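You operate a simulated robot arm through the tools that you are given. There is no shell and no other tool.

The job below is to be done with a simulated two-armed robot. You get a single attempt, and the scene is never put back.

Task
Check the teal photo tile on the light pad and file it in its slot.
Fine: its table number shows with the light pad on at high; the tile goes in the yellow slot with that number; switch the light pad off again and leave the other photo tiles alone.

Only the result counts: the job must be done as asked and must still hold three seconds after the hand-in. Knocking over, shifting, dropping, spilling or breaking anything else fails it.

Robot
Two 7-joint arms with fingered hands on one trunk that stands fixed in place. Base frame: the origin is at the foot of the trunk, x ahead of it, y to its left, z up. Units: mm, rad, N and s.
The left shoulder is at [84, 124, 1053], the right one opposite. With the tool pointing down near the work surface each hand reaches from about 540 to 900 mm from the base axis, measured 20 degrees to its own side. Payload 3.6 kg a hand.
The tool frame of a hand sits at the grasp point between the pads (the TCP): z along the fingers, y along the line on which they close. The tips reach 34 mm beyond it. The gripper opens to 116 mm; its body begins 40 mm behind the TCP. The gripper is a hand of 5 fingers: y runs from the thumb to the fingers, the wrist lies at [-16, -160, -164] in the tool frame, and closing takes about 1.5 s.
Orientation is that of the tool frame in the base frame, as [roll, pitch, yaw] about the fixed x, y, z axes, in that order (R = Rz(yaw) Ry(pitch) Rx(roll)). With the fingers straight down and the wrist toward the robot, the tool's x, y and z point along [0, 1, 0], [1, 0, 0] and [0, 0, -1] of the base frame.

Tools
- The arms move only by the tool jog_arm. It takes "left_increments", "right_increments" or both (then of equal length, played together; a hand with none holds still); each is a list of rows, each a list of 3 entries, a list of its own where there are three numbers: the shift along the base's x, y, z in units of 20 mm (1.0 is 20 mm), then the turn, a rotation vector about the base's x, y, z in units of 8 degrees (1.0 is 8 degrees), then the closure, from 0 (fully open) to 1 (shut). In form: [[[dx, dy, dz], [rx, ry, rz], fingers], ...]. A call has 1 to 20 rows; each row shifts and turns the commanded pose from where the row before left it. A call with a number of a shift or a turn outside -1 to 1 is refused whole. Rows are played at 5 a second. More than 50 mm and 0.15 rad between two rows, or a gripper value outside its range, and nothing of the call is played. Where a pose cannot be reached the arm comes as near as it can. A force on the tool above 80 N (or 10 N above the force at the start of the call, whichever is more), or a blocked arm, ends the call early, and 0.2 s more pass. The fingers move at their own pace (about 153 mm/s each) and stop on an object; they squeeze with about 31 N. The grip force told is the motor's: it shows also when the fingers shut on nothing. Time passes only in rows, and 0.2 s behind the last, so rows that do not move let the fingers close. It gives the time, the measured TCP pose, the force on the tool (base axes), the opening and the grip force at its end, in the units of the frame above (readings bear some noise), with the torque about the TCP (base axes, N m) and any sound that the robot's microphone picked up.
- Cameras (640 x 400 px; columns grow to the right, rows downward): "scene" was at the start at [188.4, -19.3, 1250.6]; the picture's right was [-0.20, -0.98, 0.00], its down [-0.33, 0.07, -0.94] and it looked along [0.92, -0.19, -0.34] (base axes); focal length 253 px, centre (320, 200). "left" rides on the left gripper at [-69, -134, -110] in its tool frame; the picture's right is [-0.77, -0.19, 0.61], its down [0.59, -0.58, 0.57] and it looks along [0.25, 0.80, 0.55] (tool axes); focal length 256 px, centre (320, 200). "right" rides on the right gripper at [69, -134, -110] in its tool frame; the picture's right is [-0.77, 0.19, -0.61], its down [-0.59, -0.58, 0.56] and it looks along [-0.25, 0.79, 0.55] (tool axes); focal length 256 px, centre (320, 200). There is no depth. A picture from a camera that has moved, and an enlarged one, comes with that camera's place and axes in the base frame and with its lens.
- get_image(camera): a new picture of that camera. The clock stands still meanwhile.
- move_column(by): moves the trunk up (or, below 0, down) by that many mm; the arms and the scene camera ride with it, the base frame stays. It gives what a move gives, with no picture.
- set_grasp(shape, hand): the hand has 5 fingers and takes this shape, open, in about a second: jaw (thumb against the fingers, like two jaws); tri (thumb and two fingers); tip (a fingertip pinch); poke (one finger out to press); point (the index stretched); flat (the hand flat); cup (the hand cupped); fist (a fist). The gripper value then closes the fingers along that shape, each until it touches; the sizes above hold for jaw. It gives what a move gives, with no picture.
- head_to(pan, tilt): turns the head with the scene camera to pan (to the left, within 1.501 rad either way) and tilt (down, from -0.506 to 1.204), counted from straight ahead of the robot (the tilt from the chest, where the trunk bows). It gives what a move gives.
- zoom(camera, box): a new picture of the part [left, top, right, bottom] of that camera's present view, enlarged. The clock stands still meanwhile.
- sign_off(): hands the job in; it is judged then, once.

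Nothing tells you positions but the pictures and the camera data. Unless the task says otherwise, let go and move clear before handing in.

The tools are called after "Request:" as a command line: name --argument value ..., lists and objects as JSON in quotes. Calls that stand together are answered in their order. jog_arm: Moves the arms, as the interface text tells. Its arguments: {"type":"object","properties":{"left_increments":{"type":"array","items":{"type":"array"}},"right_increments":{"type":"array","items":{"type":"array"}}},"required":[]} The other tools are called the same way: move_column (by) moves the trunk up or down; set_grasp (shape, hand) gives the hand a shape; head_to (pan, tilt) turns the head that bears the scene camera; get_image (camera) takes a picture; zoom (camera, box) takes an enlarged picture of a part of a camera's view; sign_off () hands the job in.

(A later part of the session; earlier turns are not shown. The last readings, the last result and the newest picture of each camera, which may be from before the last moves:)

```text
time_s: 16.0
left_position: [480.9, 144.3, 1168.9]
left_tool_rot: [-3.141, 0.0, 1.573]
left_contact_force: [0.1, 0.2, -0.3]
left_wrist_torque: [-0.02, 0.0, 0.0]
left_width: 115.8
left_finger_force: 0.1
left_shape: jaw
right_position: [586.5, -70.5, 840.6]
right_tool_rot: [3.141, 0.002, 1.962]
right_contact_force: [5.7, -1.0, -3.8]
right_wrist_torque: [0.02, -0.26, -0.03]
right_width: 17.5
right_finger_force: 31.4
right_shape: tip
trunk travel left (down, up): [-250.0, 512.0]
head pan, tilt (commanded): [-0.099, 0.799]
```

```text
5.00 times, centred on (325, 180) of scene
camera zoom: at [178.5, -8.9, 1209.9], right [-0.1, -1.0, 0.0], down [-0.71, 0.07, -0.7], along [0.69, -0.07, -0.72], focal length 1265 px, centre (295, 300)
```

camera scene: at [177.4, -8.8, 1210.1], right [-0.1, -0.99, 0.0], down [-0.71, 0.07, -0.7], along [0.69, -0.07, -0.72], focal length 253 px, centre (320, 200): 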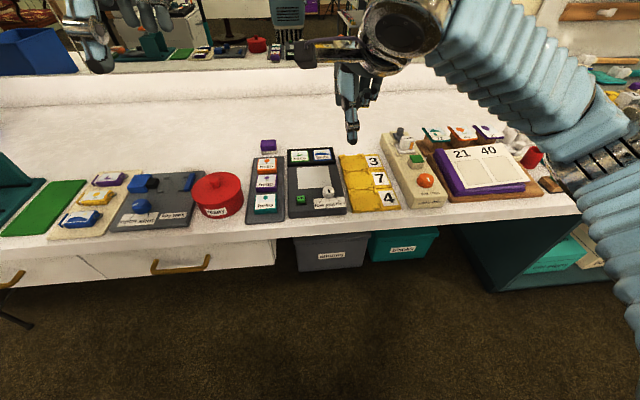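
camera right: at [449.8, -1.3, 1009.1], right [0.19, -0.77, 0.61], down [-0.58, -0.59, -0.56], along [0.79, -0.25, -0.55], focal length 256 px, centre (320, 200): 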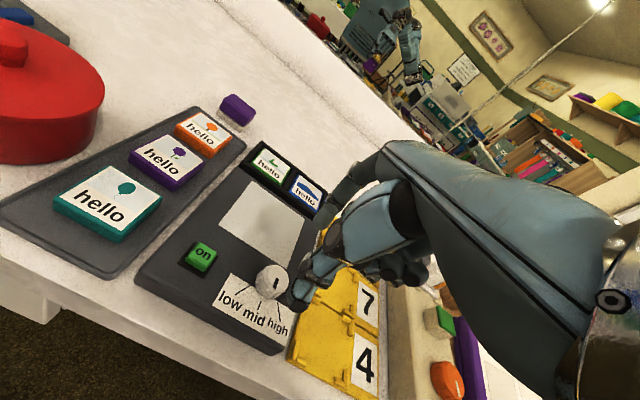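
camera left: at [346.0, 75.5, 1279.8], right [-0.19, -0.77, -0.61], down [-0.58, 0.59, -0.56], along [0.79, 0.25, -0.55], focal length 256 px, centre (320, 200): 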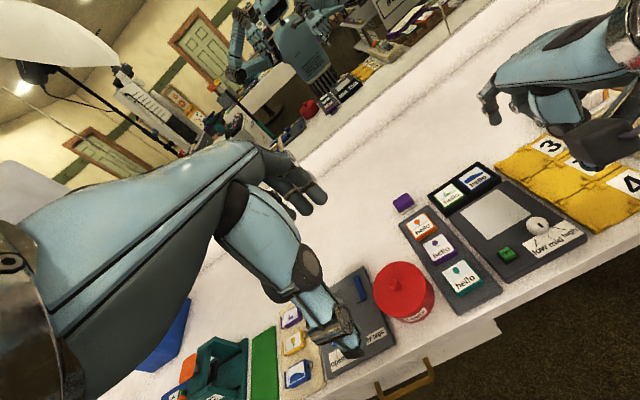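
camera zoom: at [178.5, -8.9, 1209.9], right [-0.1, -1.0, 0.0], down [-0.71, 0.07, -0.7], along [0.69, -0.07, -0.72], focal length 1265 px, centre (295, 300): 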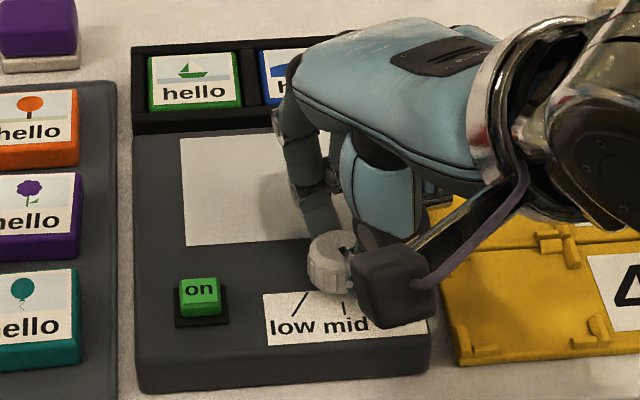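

The knob is turning with the hand and the mark is swinging toward "high". I'll continue another 22 degrees or so.

Request:
jog_arm --right_increments '[[[0, 0, 0], [0, 0, 0.7], 0.85], [[0, 0, 0], [0, 0, 0.7], 0.85], [[0, 0, 0], [0, 0, 0.7], 0.85], [[0, 0, 0], [0, 0, 0.7], 0.85]]'

Request:
zoom --camera "left" --box '[480, 180, 580, 260]'

Request:
zoom --camera "scene" --box '[280, 140, 370, 220]'

```text
time_s: 17.0
left_position: [480.4, 143.5, 1167.9]
left_tool_rot: [-3.137, -0.001, 1.572]
left_contact_force: [0.4, 0.0, -0.3]
left_wrist_torque: [-0.04, -0.01, 0.02]
left_width: 116.1
left_finger_force: 0.1
left_shape: jaw
right_position: [586.4, -69.8, 841.7]
right_tool_rot: [-3.14, -0.002, 2.355]
right_contact_force: [5.1, 1.6, -4.2]
right_wrist_torque: [0.11, -0.17, -0.02]
right_width: 17.5
right_finger_force: 31.1
right_shape: tip
trunk travel left (down, up): [-250.0, 512.0]
head pan, tilt (commanded): [-0.099, 0.799]
```

```text
5.00 times, centred on (530, 220) of left
camera zoom: at [348.2, 76.0, 1279.2], right [-0.19, -0.77, -0.61], down [-0.58, 0.59, -0.56], along [0.79, 0.25, -0.56], focal length 1280 px, centre (-730, 100)
```

zoom: 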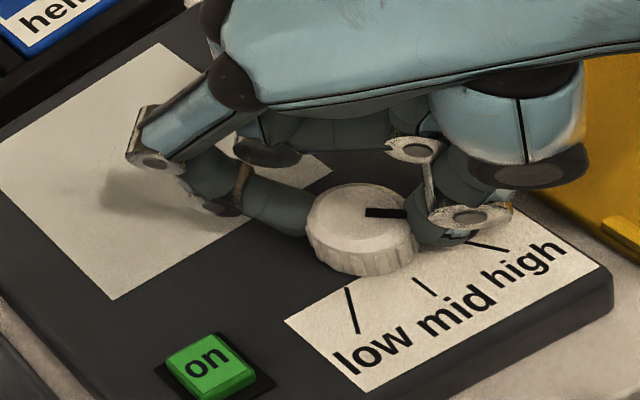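

```text
5.00 times, centred on (325, 180) of scene
camera zoom: at [180.0, -8.4, 1209.9], right [-0.1, -1.0, 0.0], down [-0.72, 0.07, -0.7], along [0.69, -0.07, -0.72], focal length 1265 px, centre (295, 300)
```

zoom: 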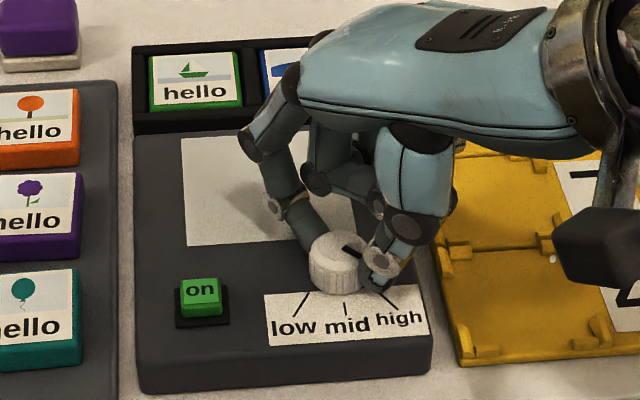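

The mark now lines up with the "high" tick. I'll release the knob, lift straight up, and verify the dial stays there.

Request:
jog_arm --right_increments '[[[0, 0, 0], [0, 0, 0], 0.6], [[0, 0, 0], [0, 0, 0], 0.55], [[0, 0, 0.3], [0, 0, 0], 0.55], [[0, 0, 0.8], [0, 0, 0], 0.55], [[0, 0, 1], [0, 0, 0], 0.55], [[0, 0, 1], [0, 0, 0], 0.55], [[0, 0, 1], [0, 0, 0], 0.55], [[0, 0, 1], [0, 0, 0], 0.55]]'

Request:
zoom --camera "left" --box '[430, 150, 590, 280]'

Request:
zoom --camera "scene" --box '[270, 140, 370, 220]'

Request:
get_image --camera "right"

```text
time_s: 18.8
left_position: [479.5, 144.1, 1168.4]
left_tool_rot: [-3.141, 0.002, 1.57]
left_contact_force: [-0.5, -0.5, -0.3]
left_wrist_torque: [-0.03, -0.02, -0.04]
left_width: 115.8
left_finger_force: 0.0
left_shape: jaw
right_position: [582.7, -70.3, 944.2]
right_tool_rot: [-3.141, -0.002, 2.356]
right_contact_force: [-0.7, -0.2, 0.2]
right_wrist_torque: [0.0, 0.01, -0.02]
right_width: 52.8
right_finger_force: 0.1
right_shape: tip
trunk travel left (down, up): [-250.0, 512.0]
head pan, tilt (commanded): [-0.099, 0.799]
```

```text
3.08 times, centred on (510, 215) of left
camera zoom: at [345.9, 75.6, 1279.8], right [-0.19, -0.77, -0.61], down [-0.58, 0.59, -0.56], along [0.79, 0.25, -0.55], focal length 788 px, centre (-265, 154)
```

zoom: 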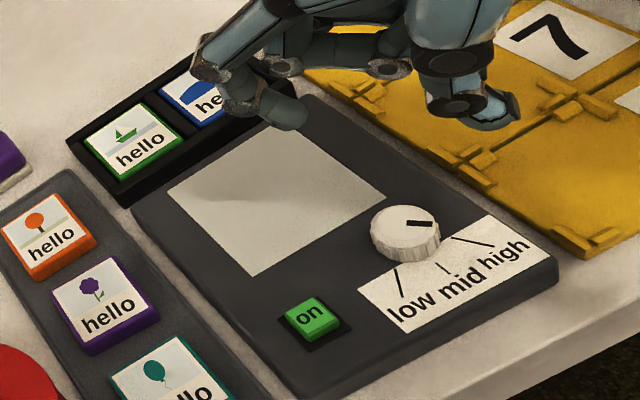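

```text
5.00 times, centred on (320, 180) of scene
camera zoom: at [177.3, -8.7, 1210.1], right [-0.1, -0.99, 0.0], down [-0.71, 0.07, -0.7], along [0.69, -0.07, -0.72], focal length 1265 px, centre (320, 300)
```

zoom: 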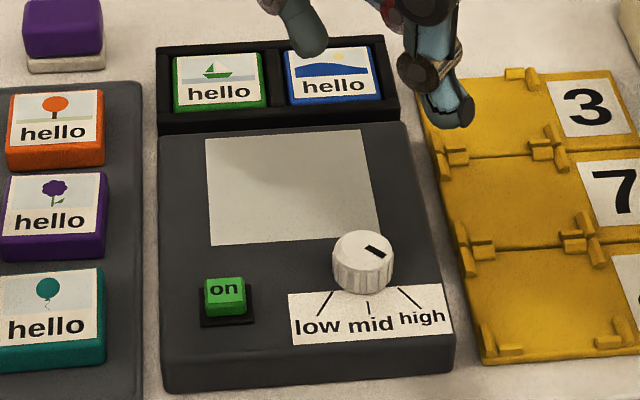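

```text
taken
camera right: at [439.6, -116.7, 1054.8], right [0.68, -0.41, 0.61], down [0.01, -0.83, -0.56], along [0.74, 0.39, -0.55], focal length 256 px, centre (320, 200)
```

right: 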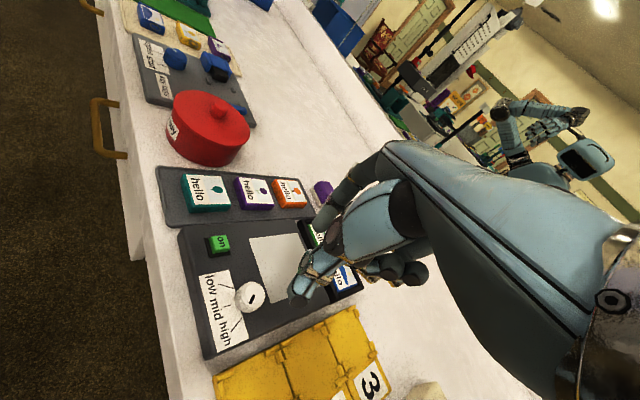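

The dial reads "high" and stays there. Next I'll rotate the hand back, shift it above the button area, and switch to the poke shape to see where the finger sits.

Request:
jog_arm --right_increments '[[[0, 0.4, 0], [0, 0, -0.95], 0.3], [[0, 0.4, 0], [0, 0, -0.95], 0.2], [[0, 0.4, 0], [0, 0, -0.95], 0.1], [[0, 0.4, 0], [0, 0, -0.95], 0], [[0, 0.4, 0], [0, 0, -0.95], 0], [[0, 0.4, 0], [0, 0, -0.85], 0], [[0, 0.4, 0], [0, 0, 0], 0], [[0, 0.4, 0], [0, 0, 0], 0]]'

Request:
set_grasp --shape "poke" --hand "right"

Request:
get_image --camera "right"

Request:
zoom --camera "left" --box '[400, 60, 640, 280]'

Request:
zoom --camera "scene" --box '[240, 60, 420, 220]'

```text
time_s: 20.6
left_position: [480.8, 144.9, 1168.7]
left_tool_rot: [-3.14, 0.0, 1.571]
left_contact_force: [-0.6, 0.7, 0.3]
left_wrist_torque: [0.01, -0.03, 0.02]
left_width: 116.0
left_finger_force: 0.0
left_shape: jaw
right_position: [585.2, -5.8, 943.2]
right_tool_rot: [-3.14, 0.002, 1.569]
right_contact_force: [-0.6, 0.4, -1.4]
right_wrist_torque: [0.0, 0.03, 0.0]
right_width: 115.7
right_finger_force: 0.0
right_shape: tip
trunk travel left (down, up): [-250.0, 512.0]
head pan, tilt (commanded): [-0.099, 0.799]
```

```text
time_s: 21.5
left_position: [479.7, 143.8, 1167.9]
left_tool_rot: [-3.14, 0.001, 1.571]
left_contact_force: [-0.1, 0.3, -0.1]
left_wrist_torque: [-0.01, 0.0, 0.06]
left_width: 116.2
left_finger_force: 0.0
left_shape: jaw
right_position: [585.4, -6.0, 943.8]
right_tool_rot: [-3.14, -0.001, 1.572]
right_contact_force: [-0.2, 0.1, 1.1]
right_wrist_torque: [-0.03, 0.04, 0.0]
right_width: 0.0
right_finger_force: 0.1
right_shape: poke
trunk travel left (down, up): [-250.0, 512.0]
head pan, tilt (commanded): [-0.099, 0.799]
```

```text
taken
camera right: at [450.5, 61.8, 1054.3], right [0.19, -0.77, 0.61], down [-0.58, -0.59, -0.56], along [0.79, -0.25, -0.55], focal length 256 px, centre (320, 200)
```

right: 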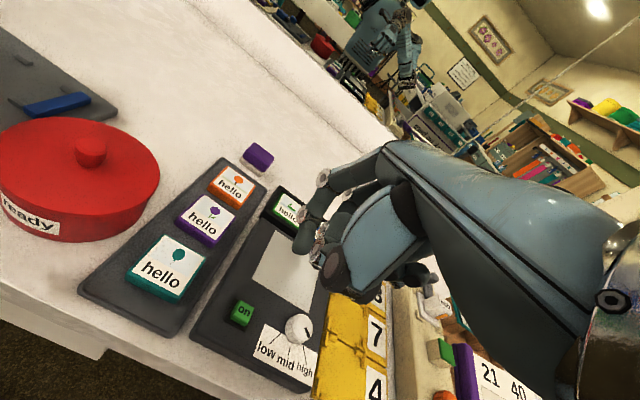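

```text
1.82 times, centred on (520, 170) of left
camera zoom: at [346.1, 75.7, 1279.7], right [-0.19, -0.77, -0.61], down [-0.58, 0.59, -0.56], along [0.79, 0.25, -0.56], focal length 465 px, centre (-44, 254)
```

zoom: 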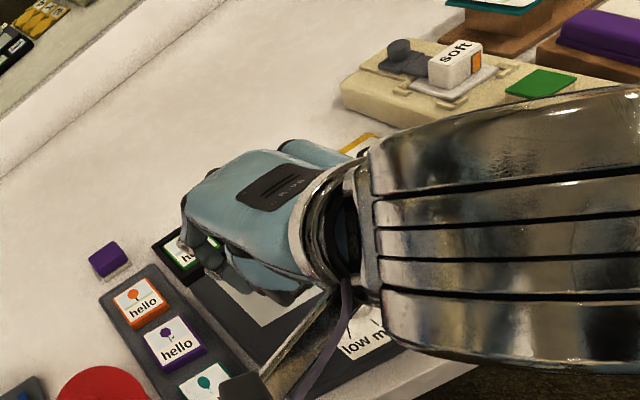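

```text
2.50 times, centred on (330, 140) of scene
camera zoom: at [177.5, -8.6, 1210.1], right [-0.1, -0.99, 0.0], down [-0.71, 0.07, -0.7], along [0.69, -0.07, -0.72], focal length 633 px, centre (295, 350)
```

zoom: 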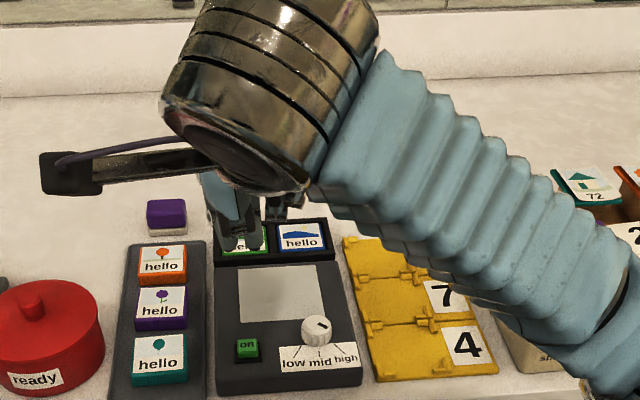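

Request:
zoom --camera "right" --box '[260, 130, 440, 310]'

Request:
zoom --camera "left" --box '[450, 120, 570, 240]'

Request:
zoom --camera "scene" --box '[280, 100, 380, 180]'

```text
2.22 times, centred on (350, 220) of right
camera zoom: at [450.5, 61.8, 1054.3], right [0.19, -0.77, 0.61], down [-0.58, -0.59, -0.56], along [0.79, -0.25, -0.55], focal length 569 px, centre (253, 156)
```

zoom: 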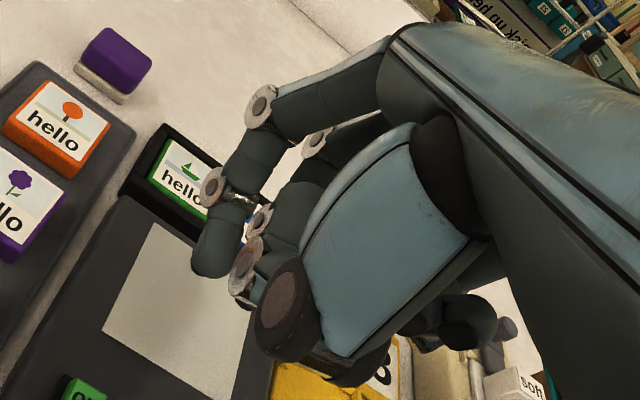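

```text
3.33 times, centred on (510, 180) of left
camera zoom: at [346.1, 75.7, 1279.7], right [-0.19, -0.77, -0.61], down [-0.58, 0.59, -0.56], along [0.79, 0.25, -0.56], focal length 853 px, centre (-313, 267)
```

zoom: 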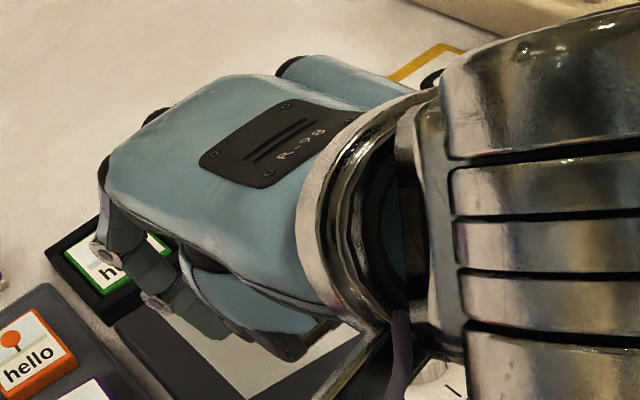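

```text
5.00 times, centred on (330, 140) of scene
camera zoom: at [177.5, -8.6, 1210.1], right [-0.1, -0.99, 0.0], down [-0.71, 0.07, -0.7], along [0.69, -0.07, -0.72], focal length 1265 px, centre (270, 500)
```

zoom: 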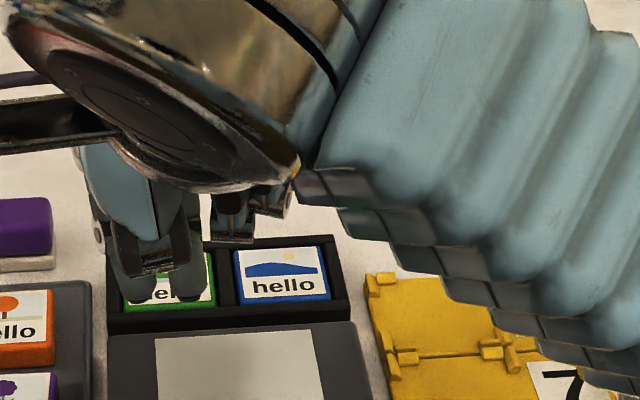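

I can't tell clearly which finger is lowest in the poke shape. I'll swing the left hand's camera to look across at the right hand from the left side.

Request:
jog_arm --left_increments '[[[0, 0.5, -0.5], [0, 0, -0.9], 0], [[0, 0.5, -0.5], [0, 0, -0.9], 0], [[0, 0.5, -0.5], [0, 0, -0.9], 0], [[0, 0.5, -0.5], [0, 0, -0.9], 0], [[0, 0.5, -0.5], [0, 0, -0.9], 0], [[0, 0.5, -0.5], [0, 0, -0.9], 0], [[0, 0.5, -0.5], [0, 0, -0.9], 0], [[0, 0.5, -0.5], [0, 0, -0.9], 0]]'

Request:
get_image --camera "left"

```text
time_s: 23.3
left_position: [479.2, 225.0, 1088.5]
left_tool_rot: [-3.141, 0.002, 0.563]
left_contact_force: [0.3, 0.7, -0.1]
left_wrist_torque: [-0.04, 0.01, -0.02]
left_width: 116.2
left_finger_force: 0.0
left_shape: jaw
right_position: [586.2, -6.3, 943.6]
right_tool_rot: [-3.139, 0.001, 1.569]
right_contact_force: [0.2, 0.0, 0.1]
right_wrist_torque: [0.03, 0.0, 0.02]
right_width: 0.3
right_finger_force: 0.0
right_shape: poke
trunk travel left (down, up): [-250.0, 512.0]
head pan, tilt (commanded): [-0.099, 0.799]
```

```text
taken
camera left: at [350.8, 301.5, 1200.0], right [-0.75, -0.25, -0.61], down [0.19, 0.8, -0.57], along [0.63, -0.54, -0.55], focal length 256 px, centre (320, 200)
```

left: 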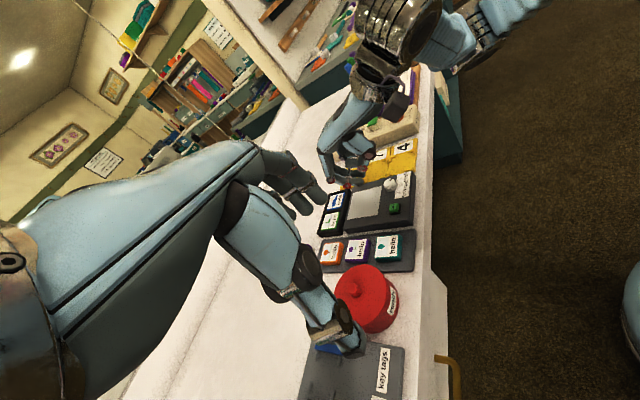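

Request:
zoom --camera "left" --box '[300, 80, 440, 230]'

```text
2.67 times, centred on (370, 155) of left
camera zoom: at [350.8, 301.5, 1200.0], right [-0.75, -0.25, -0.61], down [0.19, 0.8, -0.57], along [0.63, -0.54, -0.55], focal length 683 px, centre (187, 320)
```

zoom: 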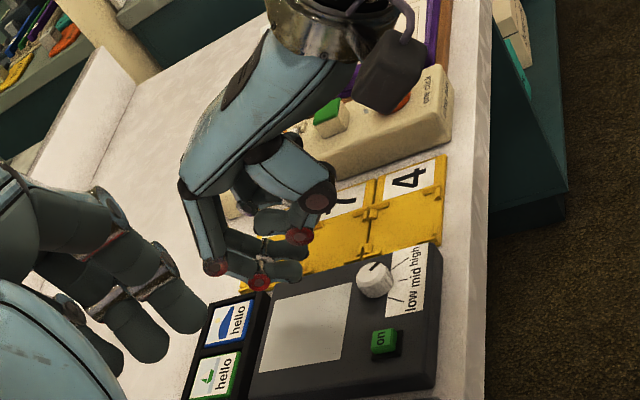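

The poke fingertip is at roughly TCP + (-8, +10, -28) and is the lowest point of the hand. I'll position it above the button and check before pressing.

Request:
jog_arm --right_increments '[[[-0.1, -0.4, -0.9], [0, 0, 0], 0], [[0, 0, -0.9], [0, 0, 0], 0], [[0, 0, -0.9], [0, 0, 0], 0], [[0, 0, -0.9], [0, 0, 0], 0], [[0, 0, -0.5], [0, 0, 0], 0]]'

Request:
zoom --camera "right" --box '[170, 150, 410, 340]'

Request:
zoom --camera "left" --box '[330, 130, 450, 250]'

Request:
zoom --camera "scene" --box '[260, 130, 380, 220]'

```text
time_s: 24.5
left_position: [479.7, 223.1, 1089.4]
left_tool_rot: [-3.141, 0.001, 0.564]
left_contact_force: [-0.4, 0.2, -0.2]
left_wrist_torque: [-0.01, -0.03, 0.01]
left_width: 115.7
left_finger_force: 0.0
left_shape: jaw
right_position: [584.3, -16.1, 862.3]
right_tool_rot: [3.142, 0.003, 1.571]
right_contact_force: [0.0, 1.1, 0.2]
right_wrist_torque: [-0.06, 0.02, 0.02]
right_width: 0.1
right_finger_force: 0.1
right_shape: poke
trunk travel left (down, up): [-250.0, 512.0]
head pan, tilt (commanded): [-0.099, 0.799]
```

```text
2.11 times, centred on (290, 245) of right
camera zoom: at [449.0, 53.4, 972.7], right [0.19, -0.77, 0.61], down [-0.58, -0.59, -0.56], along [0.79, -0.25, -0.55], focal length 539 px, centre (383, 105)
```

zoom: 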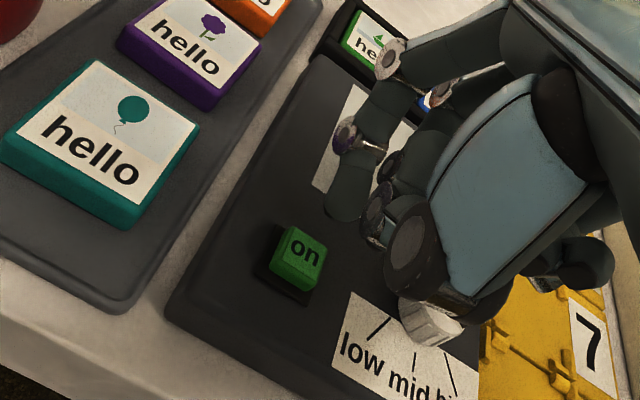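

```text
3.33 times, centred on (390, 190) of left
camera zoom: at [350.3, 300.6, 1200.4], right [-0.75, -0.25, -0.61], down [0.19, 0.8, -0.57], along [0.63, -0.54, -0.55], focal length 853 px, centre (87, 233)
```

zoom: 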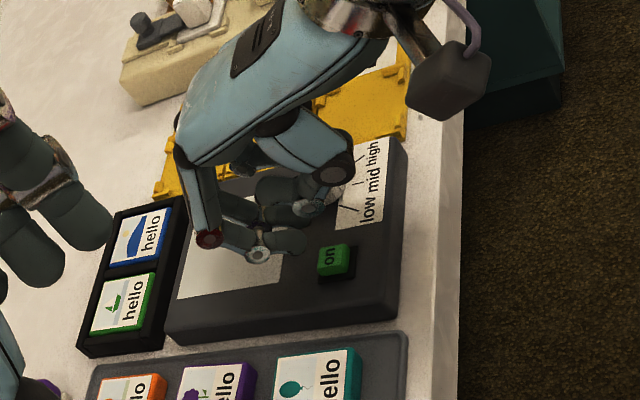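

```text
4.44 times, centred on (320, 175) of scene
camera zoom: at [177.5, -8.4, 1210.1], right [-0.1, -0.99, 0.0], down [-0.71, 0.07, -0.7], along [0.69, -0.07, -0.72], focal length 1125 px, centre (320, 311)
```

zoom: 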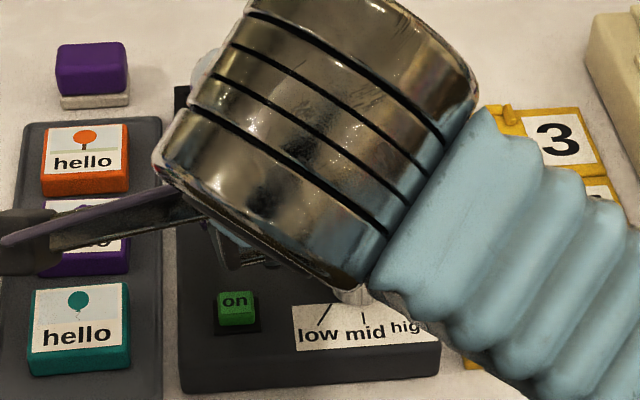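

The fingertip is at about (582, -9, 828), so it needs to shift by about (-7, +4) to centre on the button at (574, -5.5, 811). I'll shift and lower to just above it.

Request:
jog_arm --right_increments '[[[-0.35, 0.18, 0], [0, 0, 0], 0], [[0, 0, -0.5], [0, 0, 0], 0], [[0, 0, 0], [0, 0, 0], 0]]'

Request:
zoom --camera "right" --box '[220, 180, 360, 290]'

Request:
zoom --camera "left" --box '[380, 170, 450, 230]'

```text
time_s: 25.3
left_position: [479.9, 223.7, 1090.1]
left_tool_rot: [-3.139, 0.001, 0.566]
left_contact_force: [-0.4, 0.3, 0.1]
left_wrist_torque: [-0.02, -0.01, 0.03]
left_width: 116.1
left_finger_force: 0.1
left_shape: jaw
right_position: [575.9, -11.1, 852.3]
right_tool_rot: [-3.14, 0.0, 1.572]
right_contact_force: [0.0, 0.2, -0.1]
right_wrist_torque: [-0.01, -0.01, 0.02]
right_width: 0.4
right_finger_force: 0.1
right_shape: poke
trunk travel left (down, up): [-250.0, 512.0]
head pan, tilt (commanded): [-0.099, 0.799]
```

```text
3.64 times, centred on (290, 235) of right
camera zoom: at [441.8, 57.0, 961.9], right [0.19, -0.77, 0.61], down [-0.58, -0.59, -0.56], along [0.79, -0.25, -0.55], focal length 931 px, centre (429, 73)
```

zoom: 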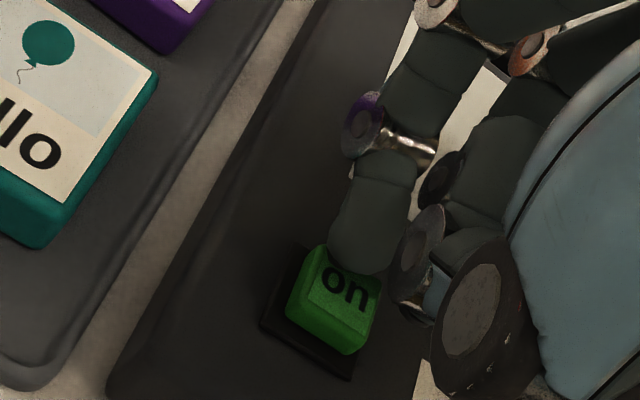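

```text
6.67 times, centred on (415, 200) of left
camera zoom: at [350.3, 300.7, 1200.5], right [-0.75, -0.25, -0.61], down [0.19, 0.8, -0.57], along [0.63, -0.54, -0.55], focal length 1707 px, centre (-313, 200)
```

zoom: 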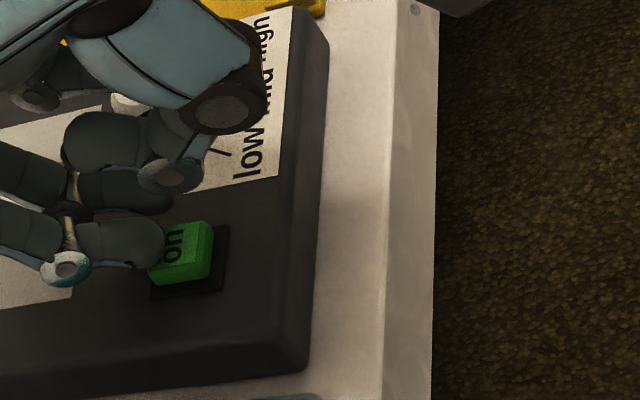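

The finger is lined up over the button centre. I'll descend in small steps, watching for contact force and any click.

Request:
jog_arm --right_increments '[[[0, 0, -0.2], [0, 0, 0], 0], [[0, 0, -0.15], [0, 0, 0], 0]]'

Request:
jog_arm --right_increments '[[[0, 0, -0.1], [0, 0, 0], 0]]'

Request:
jog_arm --right_increments '[[[0, 0, -0.1], [0, 0, 0], 0]]'

Request:
zoom --camera "right" --box '[160, 130, 380, 300]'

```text
time_s: 25.9
left_position: [479.4, 225.2, 1090.6]
left_tool_rot: [3.141, 0.0, 0.565]
left_contact_force: [0.3, 0.9, 0.1]
left_wrist_torque: [0.03, 0.01, 0.02]
left_width: 115.9
left_finger_force: 0.1
left_shape: jaw
right_position: [577.3, -11.7, 845.0]
right_tool_rot: [-3.14, 0.001, 1.571]
right_contact_force: [-0.5, -0.2, 2.0]
right_wrist_torque: [0.02, 0.03, 0.01]
right_width: 0.0
right_finger_force: 0.1
right_shape: poke
trunk travel left (down, up): [-250.0, 512.0]
head pan, tilt (commanded): [-0.099, 0.799]
heard: click
```

```text
time_s: 26.3
left_position: [479.8, 224.4, 1090.4]
left_tool_rot: [-3.14, -0.001, 0.566]
left_contact_force: [-0.1, 0.2, 0.3]
left_wrist_torque: [-0.02, 0.01, -0.03]
left_width: 115.9
left_finger_force: 0.0
left_shape: jaw
right_position: [576.2, -11.0, 843.7]
right_tool_rot: [3.14, 0.001, 1.57]
right_contact_force: [2.0, -0.3, 6.0]
right_wrist_torque: [0.04, -0.05, -0.02]
right_width: 0.0
right_finger_force: 0.1
right_shape: poke
trunk travel left (down, up): [-250.0, 512.0]
head pan, tilt (commanded): [-0.099, 0.799]
```

```text
time_s: 26.7
left_position: [479.0, 224.3, 1090.4]
left_tool_rot: [-3.141, 0.001, 0.566]
left_contact_force: [-0.2, -0.2, -0.5]
left_wrist_torque: [-0.02, 0.03, 0.0]
left_width: 116.3
left_finger_force: 0.0
left_shape: jaw
right_position: [576.3, -11.4, 843.0]
right_tool_rot: [3.136, -0.004, 1.571]
right_contact_force: [1.2, -0.6, 13.9]
right_wrist_torque: [0.09, -0.07, -0.02]
right_width: 0.2
right_finger_force: 0.1
right_shape: poke
trunk travel left (down, up): [-250.0, 512.0]
head pan, tilt (commanded): [-0.099, 0.799]
```

```text
2.35 times, centred on (270, 215) of right
camera zoom: at [440.9, 57.1, 953.5], right [0.18, -0.77, 0.61], down [-0.57, -0.59, -0.57], along [0.8, -0.25, -0.55], focal length 602 px, centre (438, 165)
```

zoom: 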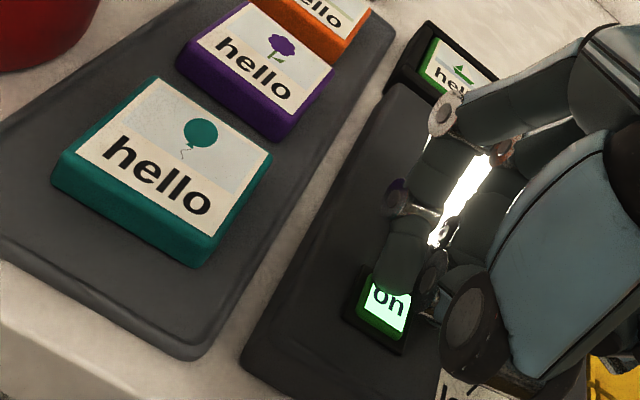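

A click was heard, the button is lit and the screen is glowing brightly. I'll lift off cleanly and look at the pad.

Request:
jog_arm --right_increments '[[[0, 0, 0.5], [0, 0, 0], 0], [[0, 0, 0.9], [0, 0, 0], 0], [[0, 0, 1], [0, 0, 0], 0], [[0, 0, 1], [0, 0, 0], 0], [[0, 0, 1], [0, 0, 0], 0]]'

Request:
set_grasp --shape "tip" --hand "right"

Request:
get_image --camera "right"

Request:
zoom --camera "left" --box '[300, 130, 440, 300]'

```text
time_s: 27.9
left_position: [480.1, 222.5, 1090.0]
left_tool_rot: [-3.139, 0.0, 0.566]
left_contact_force: [-0.9, -0.3, -0.2]
left_wrist_torque: [0.02, 0.03, 0.01]
left_width: 116.3
left_finger_force: 0.0
left_shape: jaw
right_position: [574.6, -10.9, 930.5]
right_tool_rot: [-3.14, -0.001, 1.572]
right_contact_force: [-0.5, -0.2, -0.9]
right_wrist_torque: [0.01, -0.01, 0.02]
right_width: 0.0
right_finger_force: 0.1
right_shape: poke
trunk travel left (down, up): [-250.0, 512.0]
head pan, tilt (commanded): [-0.099, 0.799]
```

```text
time_s: 28.8
left_position: [479.3, 223.8, 1089.9]
left_tool_rot: [3.141, 0.002, 0.565]
left_contact_force: [0.5, 0.0, 0.6]
left_wrist_torque: [-0.02, 0.02, 0.0]
left_width: 116.0
left_finger_force: 0.0
left_shape: jaw
right_position: [576.1, -9.9, 930.7]
right_tool_rot: [-3.141, 0.0, 1.57]
right_contact_force: [0.5, 0.6, -0.6]
right_wrist_torque: [0.02, 0.0, -0.02]
right_width: 115.7
right_finger_force: 0.0
right_shape: tip
trunk travel left (down, up): [-250.0, 512.0]
head pan, tilt (commanded): [-0.099, 0.799]
```

```text
taken
camera right: at [440.4, 58.6, 1040.6], right [0.19, -0.77, 0.61], down [-0.58, -0.59, -0.56], along [0.79, -0.25, -0.55], focal length 256 px, centre (320, 200)
```

right: 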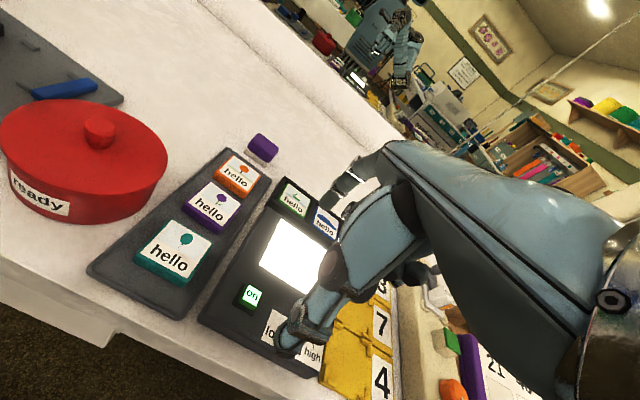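

```text
2.35 times, centred on (370, 215) of left
camera zoom: at [350.3, 300.7, 1200.4], right [-0.75, -0.25, -0.61], down [0.19, 0.8, -0.57], along [0.63, -0.54, -0.55], focal length 602 px, centre (202, 165)
```

zoom: 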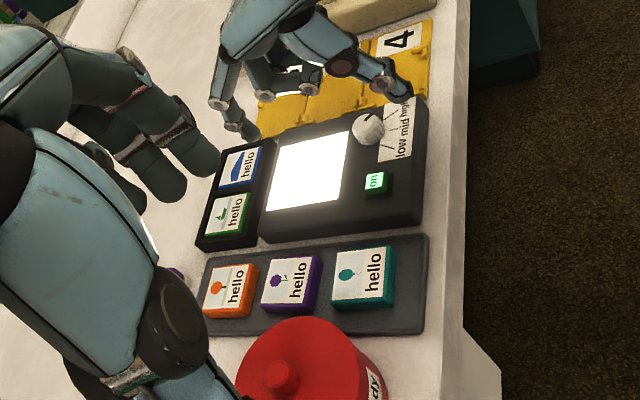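

The pad is on at high. Now I'll move the right hand, in the tip pinch opened to about 60 mm, above the teal tile at (580, 75).

Request:
jog_arm --right_increments '[[[0.04, 0.85, 0], [0, 0, 0], 0.47], [[0.04, 0.85, 0], [0, 0, 0], 0.47], [[0.04, 0.85, 0], [0, 0, 0], 0.47], [[0.04, 0.85, 0], [0, 0, 0], 0.47], [[0.04, 0.85, 0], [0, 0, 0], 0.47], [[0, 0, -0.9], [0, 0, 0], 0.47], [[0, 0, -0.9], [0, 0, 0], 0.47], [[0, 0, -0.9], [0, 0, 0], 0.47], [[0, 0, 0], [0, 0, 0], 0.47]]'

Request:
zoom --camera "right" --box '[170, 130, 410, 340]'

Request:
zoom --camera "left" --box '[330, 180, 450, 290]'

Request:
zoom --camera "scene" --box '[240, 130, 340, 220]'

```text
time_s: 30.8
left_position: [479.6, 224.1, 1089.8]
left_tool_rot: [-3.141, 0.001, 0.566]
left_contact_force: [-0.6, 0.3, -0.2]
left_wrist_torque: [0.02, 0.0, -0.02]
left_width: 116.0
left_finger_force: 0.0
left_shape: jaw
right_position: [580.5, 73.3, 875.0]
right_tool_rot: [-3.141, 0.0, 1.571]
right_contact_force: [-0.6, 0.5, -0.1]
right_wrist_torque: [0.0, -0.03, -0.02]
right_width: 62.3
right_finger_force: 0.0
right_shape: tip
trunk travel left (down, up): [-250.0, 512.0]
head pan, tilt (commanded): [-0.099, 0.799]
```

```text
1.90 times, centred on (290, 235) of right
camera zoom: at [445.9, 142.3, 986.0], right [0.19, -0.77, 0.61], down [-0.58, -0.59, -0.56], along [0.79, -0.25, -0.55], focal length 488 px, centre (377, 133)
```

zoom: 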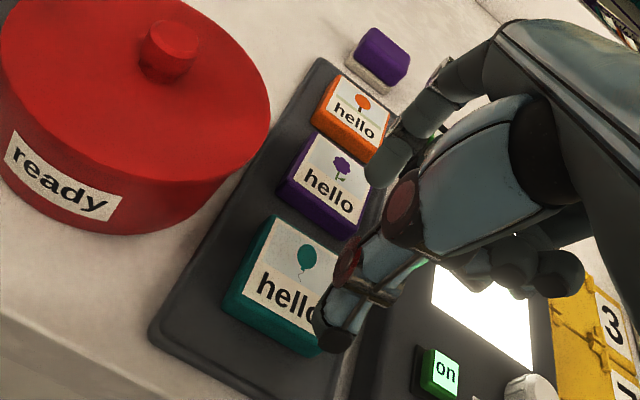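

```text
3.64 times, centred on (390, 235) of left
camera zoom: at [350.4, 300.9, 1200.4], right [-0.75, -0.25, -0.61], down [0.19, 0.8, -0.57], along [0.63, -0.54, -0.55], focal length 931 px, centre (66, 73)
```

zoom: 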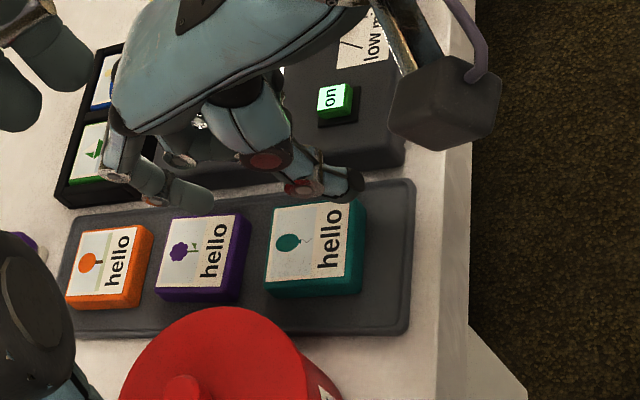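

```text
4.44 times, centred on (290, 175) of scene
camera zoom: at [177.6, -8.1, 1210.1], right [-0.1, -0.99, 0.0], down [-0.71, 0.07, -0.7], along [0.69, -0.07, -0.72], focal length 1125 px, centre (453, 311)
```

zoom: 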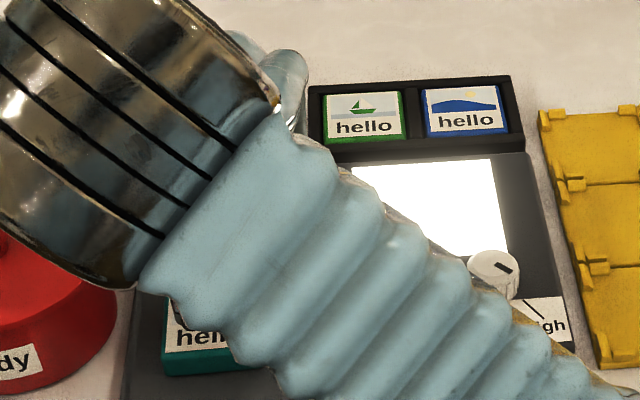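

Both fingertips straddle the tile, but the index needs to sit in the narrow gap to the purple tile. I'll narrow the opening slightly, shift 2 mm toward the robot, and lower to just above the tile tops for a check.

Request:
jog_arm --right_increments '[[[-0.1, 0.08, 0], [0, 0, 0], 0.517], [[0, 0, -0.8], [0, 0, 0], 0.517], [[0, 0, -0.8], [0, 0, 0], 0.517], [[0, 0, 0], [0, 0, 0], 0.517]]'

Request:
zoom --camera "right" --box '[190, 150, 370, 310]'

Request:
zoom --camera "left" --box '[350, 200, 440, 280]'

```text
time_s: 31.8
left_position: [479.9, 224.7, 1090.1]
left_tool_rot: [-3.141, 0.002, 0.566]
left_contact_force: [-0.4, 0.2, 0.1]
left_wrist_torque: [-0.02, -0.04, -0.03]
left_width: 115.9
left_finger_force: 0.0
left_shape: jaw
right_position: [578.4, 74.5, 843.3]
right_tool_rot: [-3.141, 0.001, 1.572]
right_contact_force: [0.1, 0.6, -0.3]
right_wrist_torque: [-0.02, 0.02, -0.02]
right_width: 57.2
right_finger_force: 0.1
right_shape: tip
trunk travel left (down, up): [-250.0, 512.0]
head pan, tilt (commanded): [-0.099, 0.799]
```

```text
2.50 times, centred on (280, 230) of right
camera zoom: at [445.1, 143.5, 953.6], right [0.19, -0.77, 0.61], down [-0.58, -0.59, -0.56], along [0.79, -0.25, -0.55], focal length 640 px, centre (420, 125)
```

zoom: 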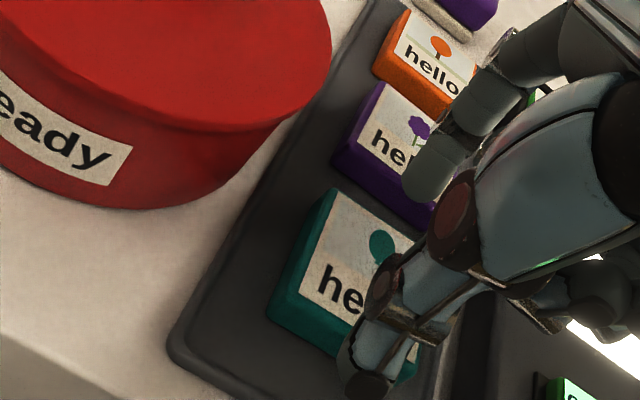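

```text
5.00 times, centred on (395, 240) of left
camera zoom: at [350.3, 300.9, 1200.4], right [-0.75, -0.25, -0.61], down [0.19, 0.8, -0.57], along [0.63, -0.54, -0.55], focal length 1280 px, centre (-55, 0)
```

zoom: 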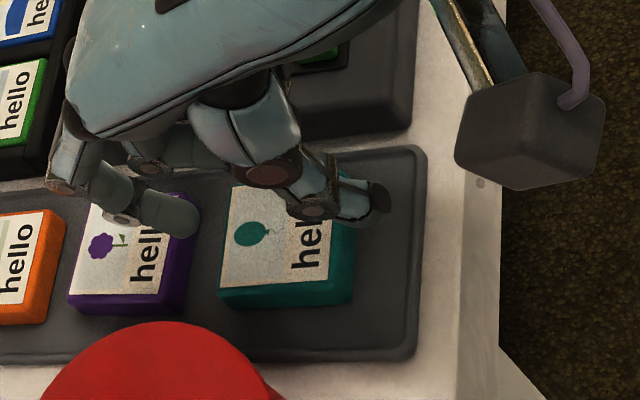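

The index's tilted tip would only just squeeze into the ~20 mm gap and could disturb the purple tile. Instead I'll lift, use the poke finger on top of the teal tile to slide it about 10 mm toward the robot, and widen the gap first.

Request:
jog_arm --right_increments '[[[0, 0, 0.8], [0, 0, 0], 0.5], [[0, 0, 0.8], [0, 0, 0], 0.3], [[0, 0, 0.5], [0, 0, 0], 0.1], [[0, 0, 0], [0, 0, 0], 0]]'

Request:
set_grasp --shape "poke" --hand "right"

Request:
jog_arm --right_increments '[[[0.18, -0.36, -0.5], [0, 0, 0], 0], [[0, 0, -0.8], [0, 0, 0], 0], [[0, 0, -0.5], [0, 0, 0], 0], [[0, 0, 0], [0, 0, 0], 0]]'

Request:
zoom --camera "right" --box '[190, 150, 370, 310]'

Request:
zoom --camera "left" --box '[350, 200, 440, 280]'

```text
time_s: 32.8
left_position: [479.2, 225.3, 1088.8]
left_tool_rot: [3.141, 0.003, 0.566]
left_contact_force: [-0.3, -0.1, -0.3]
left_wrist_torque: [-0.02, -0.01, 0.01]
left_width: 115.8
left_finger_force: 0.1
left_shape: jaw
right_position: [579.0, 76.0, 885.6]
right_tool_rot: [-3.14, 0.001, 1.572]
right_contact_force: [0.0, -0.1, -0.6]
right_wrist_torque: [-0.03, -0.04, 0.01]
right_width: 115.9
right_finger_force: 0.0
right_shape: tip
trunk travel left (down, up): [-250.0, 512.0]
head pan, tilt (commanded): [-0.099, 0.799]
```

```text
time_s: 33.7
left_position: [480.1, 224.2, 1089.7]
left_tool_rot: [-3.141, 0.002, 0.566]
left_contact_force: [0.4, -0.1, -0.6]
left_wrist_torque: [-0.03, -0.02, -0.02]
left_width: 115.7
left_finger_force: 0.1
left_shape: jaw
right_position: [579.2, 76.2, 884.1]
right_tool_rot: [-3.14, 0.002, 1.571]
right_contact_force: [-0.3, 0.3, 1.0]
right_wrist_torque: [-0.02, 0.0, 0.01]
right_width: 0.2
right_finger_force: 0.0
right_shape: poke
trunk travel left (down, up): [-250.0, 512.0]
head pan, tilt (commanded): [-0.099, 0.799]
```

```text
time_s: 34.7
left_position: [480.7, 225.2, 1088.5]
left_tool_rot: [3.141, 0.002, 0.564]
left_contact_force: [0.3, 0.4, 0.3]
left_wrist_torque: [-0.02, 0.01, 0.01]
left_width: 115.7
left_finger_force: 0.1
left_shape: jaw
right_position: [582.5, 67.8, 848.9]
right_tool_rot: [-3.14, 0.001, 1.573]
right_contact_force: [0.4, -0.4, 0.0]
right_wrist_torque: [-0.01, -0.01, 0.03]
right_width: 0.0
right_finger_force: 0.2
right_shape: poke
trunk travel left (down, up): [-250.0, 512.0]
head pan, tilt (commanded): [-0.099, 0.799]
```

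```text
2.50 times, centred on (280, 230) of right
camera zoom: at [447.9, 136.7, 960.1], right [0.19, -0.77, 0.61], down [-0.58, -0.59, -0.56], along [0.79, -0.25, -0.55], focal length 640 px, centre (420, 125)
```

zoom: 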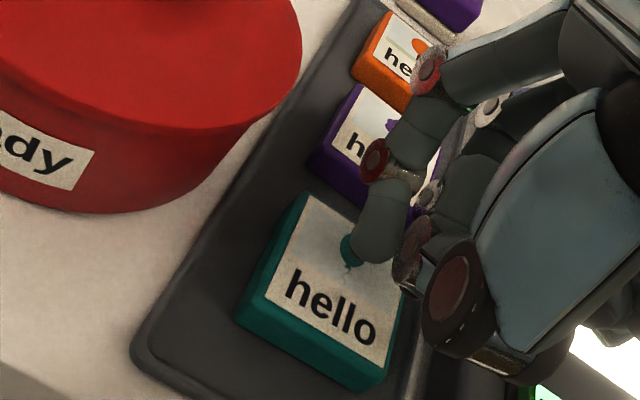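

```text
5.00 times, centred on (395, 240) of left
camera zoom: at [350.4, 300.9, 1200.4], right [-0.75, -0.25, -0.61], down [0.19, 0.8, -0.57], along [0.63, -0.54, -0.55], focal length 1280 px, centre (-55, 0)
```

zoom: 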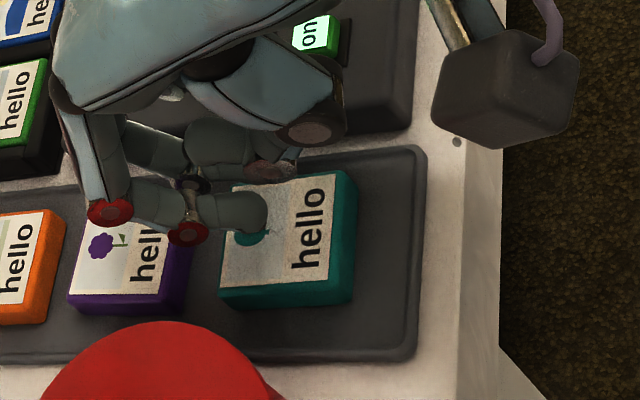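

The finger is above the tile centre with nothing over the purple tile's height. I'll lower until light contact.

Request:
jog_arm --right_increments '[[[0, 0, -0.5], [0, 0, 0], 0], [[0, 0, 0], [0, 0, 0], 0]]'

Request:
jog_arm --right_increments '[[[0, 0, -0.15], [0, 0, 0], 0], [[0, 0, 0], [0, 0, 0], 0]]'

Request:
jog_arm --right_increments '[[[0, 0, -0.1], [0, 0, 0], 0], [[0, 0, 0], [0, 0, 0], 0]]'

```text
time_s: 35.3
left_position: [480.7, 225.0, 1088.8]
left_tool_rot: [-3.14, 0.003, 0.565]
left_contact_force: [0.8, -0.1, 1.0]
left_wrist_torque: [-0.02, -0.02, 0.0]
left_width: 116.0
left_finger_force: 0.0
left_shape: jaw
right_position: [583.5, 67.4, 839.5]
right_tool_rot: [3.142, 0.002, 1.569]
right_contact_force: [0.0, -0.5, 0.6]
right_wrist_torque: [0.04, 0.0, 0.03]
right_width: 0.0
right_finger_force: 0.0
right_shape: poke
trunk travel left (down, up): [-250.0, 512.0]
head pan, tilt (commanded): [-0.099, 0.799]
```

```text
time_s: 35.9
left_position: [480.3, 223.9, 1090.7]
left_tool_rot: [-3.141, 0.003, 0.566]
left_contact_force: [0.4, 0.8, 0.3]
left_wrist_torque: [0.01, 0.0, 0.01]
left_width: 115.8
left_finger_force: 0.0
left_shape: jaw
right_position: [582.2, 69.3, 835.8]
right_tool_rot: [-3.138, 0.001, 1.57]
right_contact_force: [-0.3, 0.3, -0.6]
right_wrist_torque: [-0.02, -0.03, -0.01]
right_width: 0.0
right_finger_force: 0.1
right_shape: poke
trunk travel left (down, up): [-250.0, 512.0]
head pan, tilt (commanded): [-0.099, 0.799]
```

```text
time_s: 36.5
left_position: [479.3, 224.8, 1090.0]
left_tool_rot: [-3.141, 0.001, 0.565]
left_contact_force: [-0.4, -0.4, 0.3]
left_wrist_torque: [0.0, 0.01, -0.01]
left_width: 116.0
left_finger_force: 0.1
left_shape: jaw
right_position: [582.2, 70.4, 834.8]
right_tool_rot: [3.14, 0.0, 1.571]
right_contact_force: [2.2, 0.1, 8.3]
right_wrist_torque: [0.05, -0.06, -0.01]
right_width: 0.1
right_finger_force: 0.0
right_shape: poke
trunk travel left (down, up): [-250.0, 512.0]
head pan, tilt (commanded): [-0.099, 0.799]
```

Contact at about 8 N, confirming the tile top at z = 800. Now I'll drag it 10 mm toward the robot and look.

Request:
jog_arm --right_increments '[[[-0.15, 0, 0], [0, 0, 0], 0], [[-0.15, 0, 0], [0, 0, 0], 0], [[-0.15, 0, 0], [0, 0, 0], 0], [[0, 0, 0], [0, 0, 0], 0]]'

Request:
zoom --camera "right" --box '[190, 150, 370, 310]'

Request:
zoom --camera "left" --box '[350, 200, 440, 280]'

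```text
time_s: 37.5
left_position: [478.9, 223.7, 1091.0]
left_tool_rot: [-3.141, 0.001, 0.563]
left_contact_force: [-0.4, -0.8, 0.6]
left_wrist_torque: [0.0, 0.02, 0.04]
left_width: 116.1
left_finger_force: 0.0
left_shape: jaw
right_position: [570.8, 69.4, 834.4]
right_tool_rot: [3.14, 0.001, 1.57]
right_contact_force: [5.2, 0.4, 13.6]
right_wrist_torque: [0.07, -0.12, -0.01]
right_width: 0.2
right_finger_force: 0.2
right_shape: poke
trunk travel left (down, up): [-250.0, 512.0]
head pan, tilt (commanded): [-0.099, 0.799]
```

```text
2.50 times, centred on (280, 230) of right
camera zoom: at [436.4, 137.0, 945.0], right [0.19, -0.77, 0.61], down [-0.58, -0.59, -0.57], along [0.8, -0.25, -0.55], focal length 640 px, centre (420, 125)
```

zoom: 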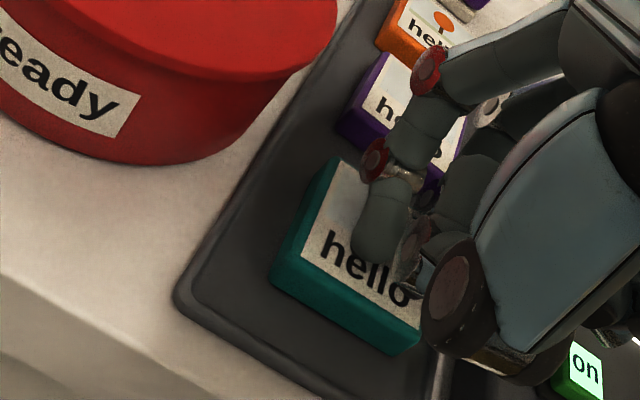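

```text
5.00 times, centred on (395, 240) of left
camera zoom: at [349.6, 300.7, 1200.8], right [-0.75, -0.25, -0.61], down [0.19, 0.8, -0.57], along [0.63, -0.54, -0.55], focal length 1280 px, centre (-55, 0)
```

zoom: 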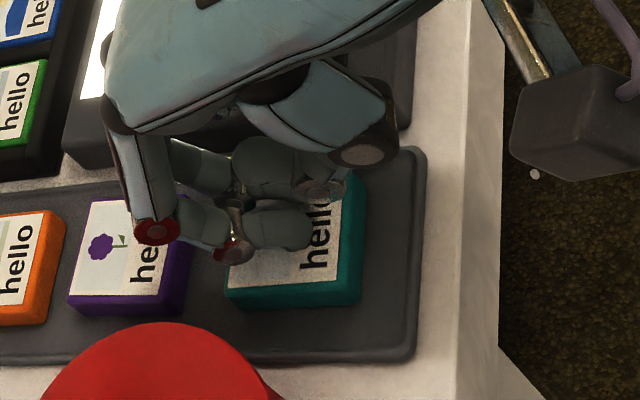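

The tile moved about 4 mm, since the finger slipped partly. I'll drag a bit further.

Request:
jog_arm --right_increments '[[[-0.12, 0, -0.03], [0, 0, 0], 0], [[-0.12, 0, 0], [0, 0, 0], 0], [[-0.12, 0, 0], [0, 0, 0], 0], [[0, 0, 0], [0, 0, 0], 0]]'

Request:
zoom --camera "left" --box '[350, 200, 440, 280]'

```text
time_s: 38.5
left_position: [478.4, 224.2, 1092.0]
left_tool_rot: [-3.14, 0.0, 0.566]
left_contact_force: [0.7, 0.1, -0.2]
left_wrist_torque: [0.01, 0.01, -0.02]
left_width: 115.9
left_finger_force: 0.0
left_shape: jaw
right_position: [564.2, 68.3, 835.0]
right_tool_rot: [-3.141, 0.0, 1.571]
right_contact_force: [3.0, -0.4, 13.3]
right_wrist_torque: [0.07, -0.13, -0.02]
right_width: 0.2
right_finger_force: 0.1
right_shape: poke
trunk travel left (down, up): [-250.0, 512.0]
head pan, tilt (commanded): [-0.099, 0.799]
```

```text
5.00 times, centred on (395, 240) of left
camera zoom: at [349.5, 300.7, 1200.8], right [-0.75, -0.25, -0.61], down [0.19, 0.8, -0.57], along [0.63, -0.54, -0.55], focal length 1280 px, centre (-55, 0)
```

zoom: 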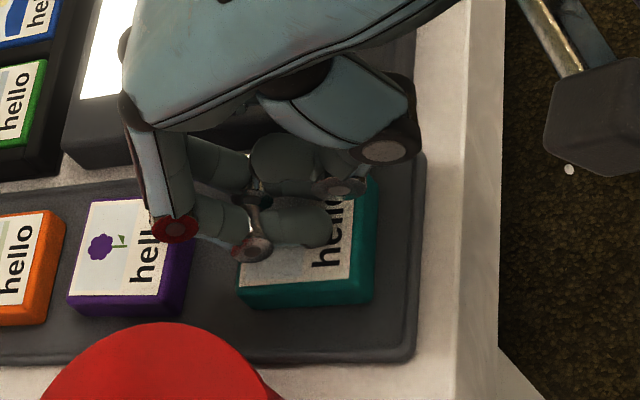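

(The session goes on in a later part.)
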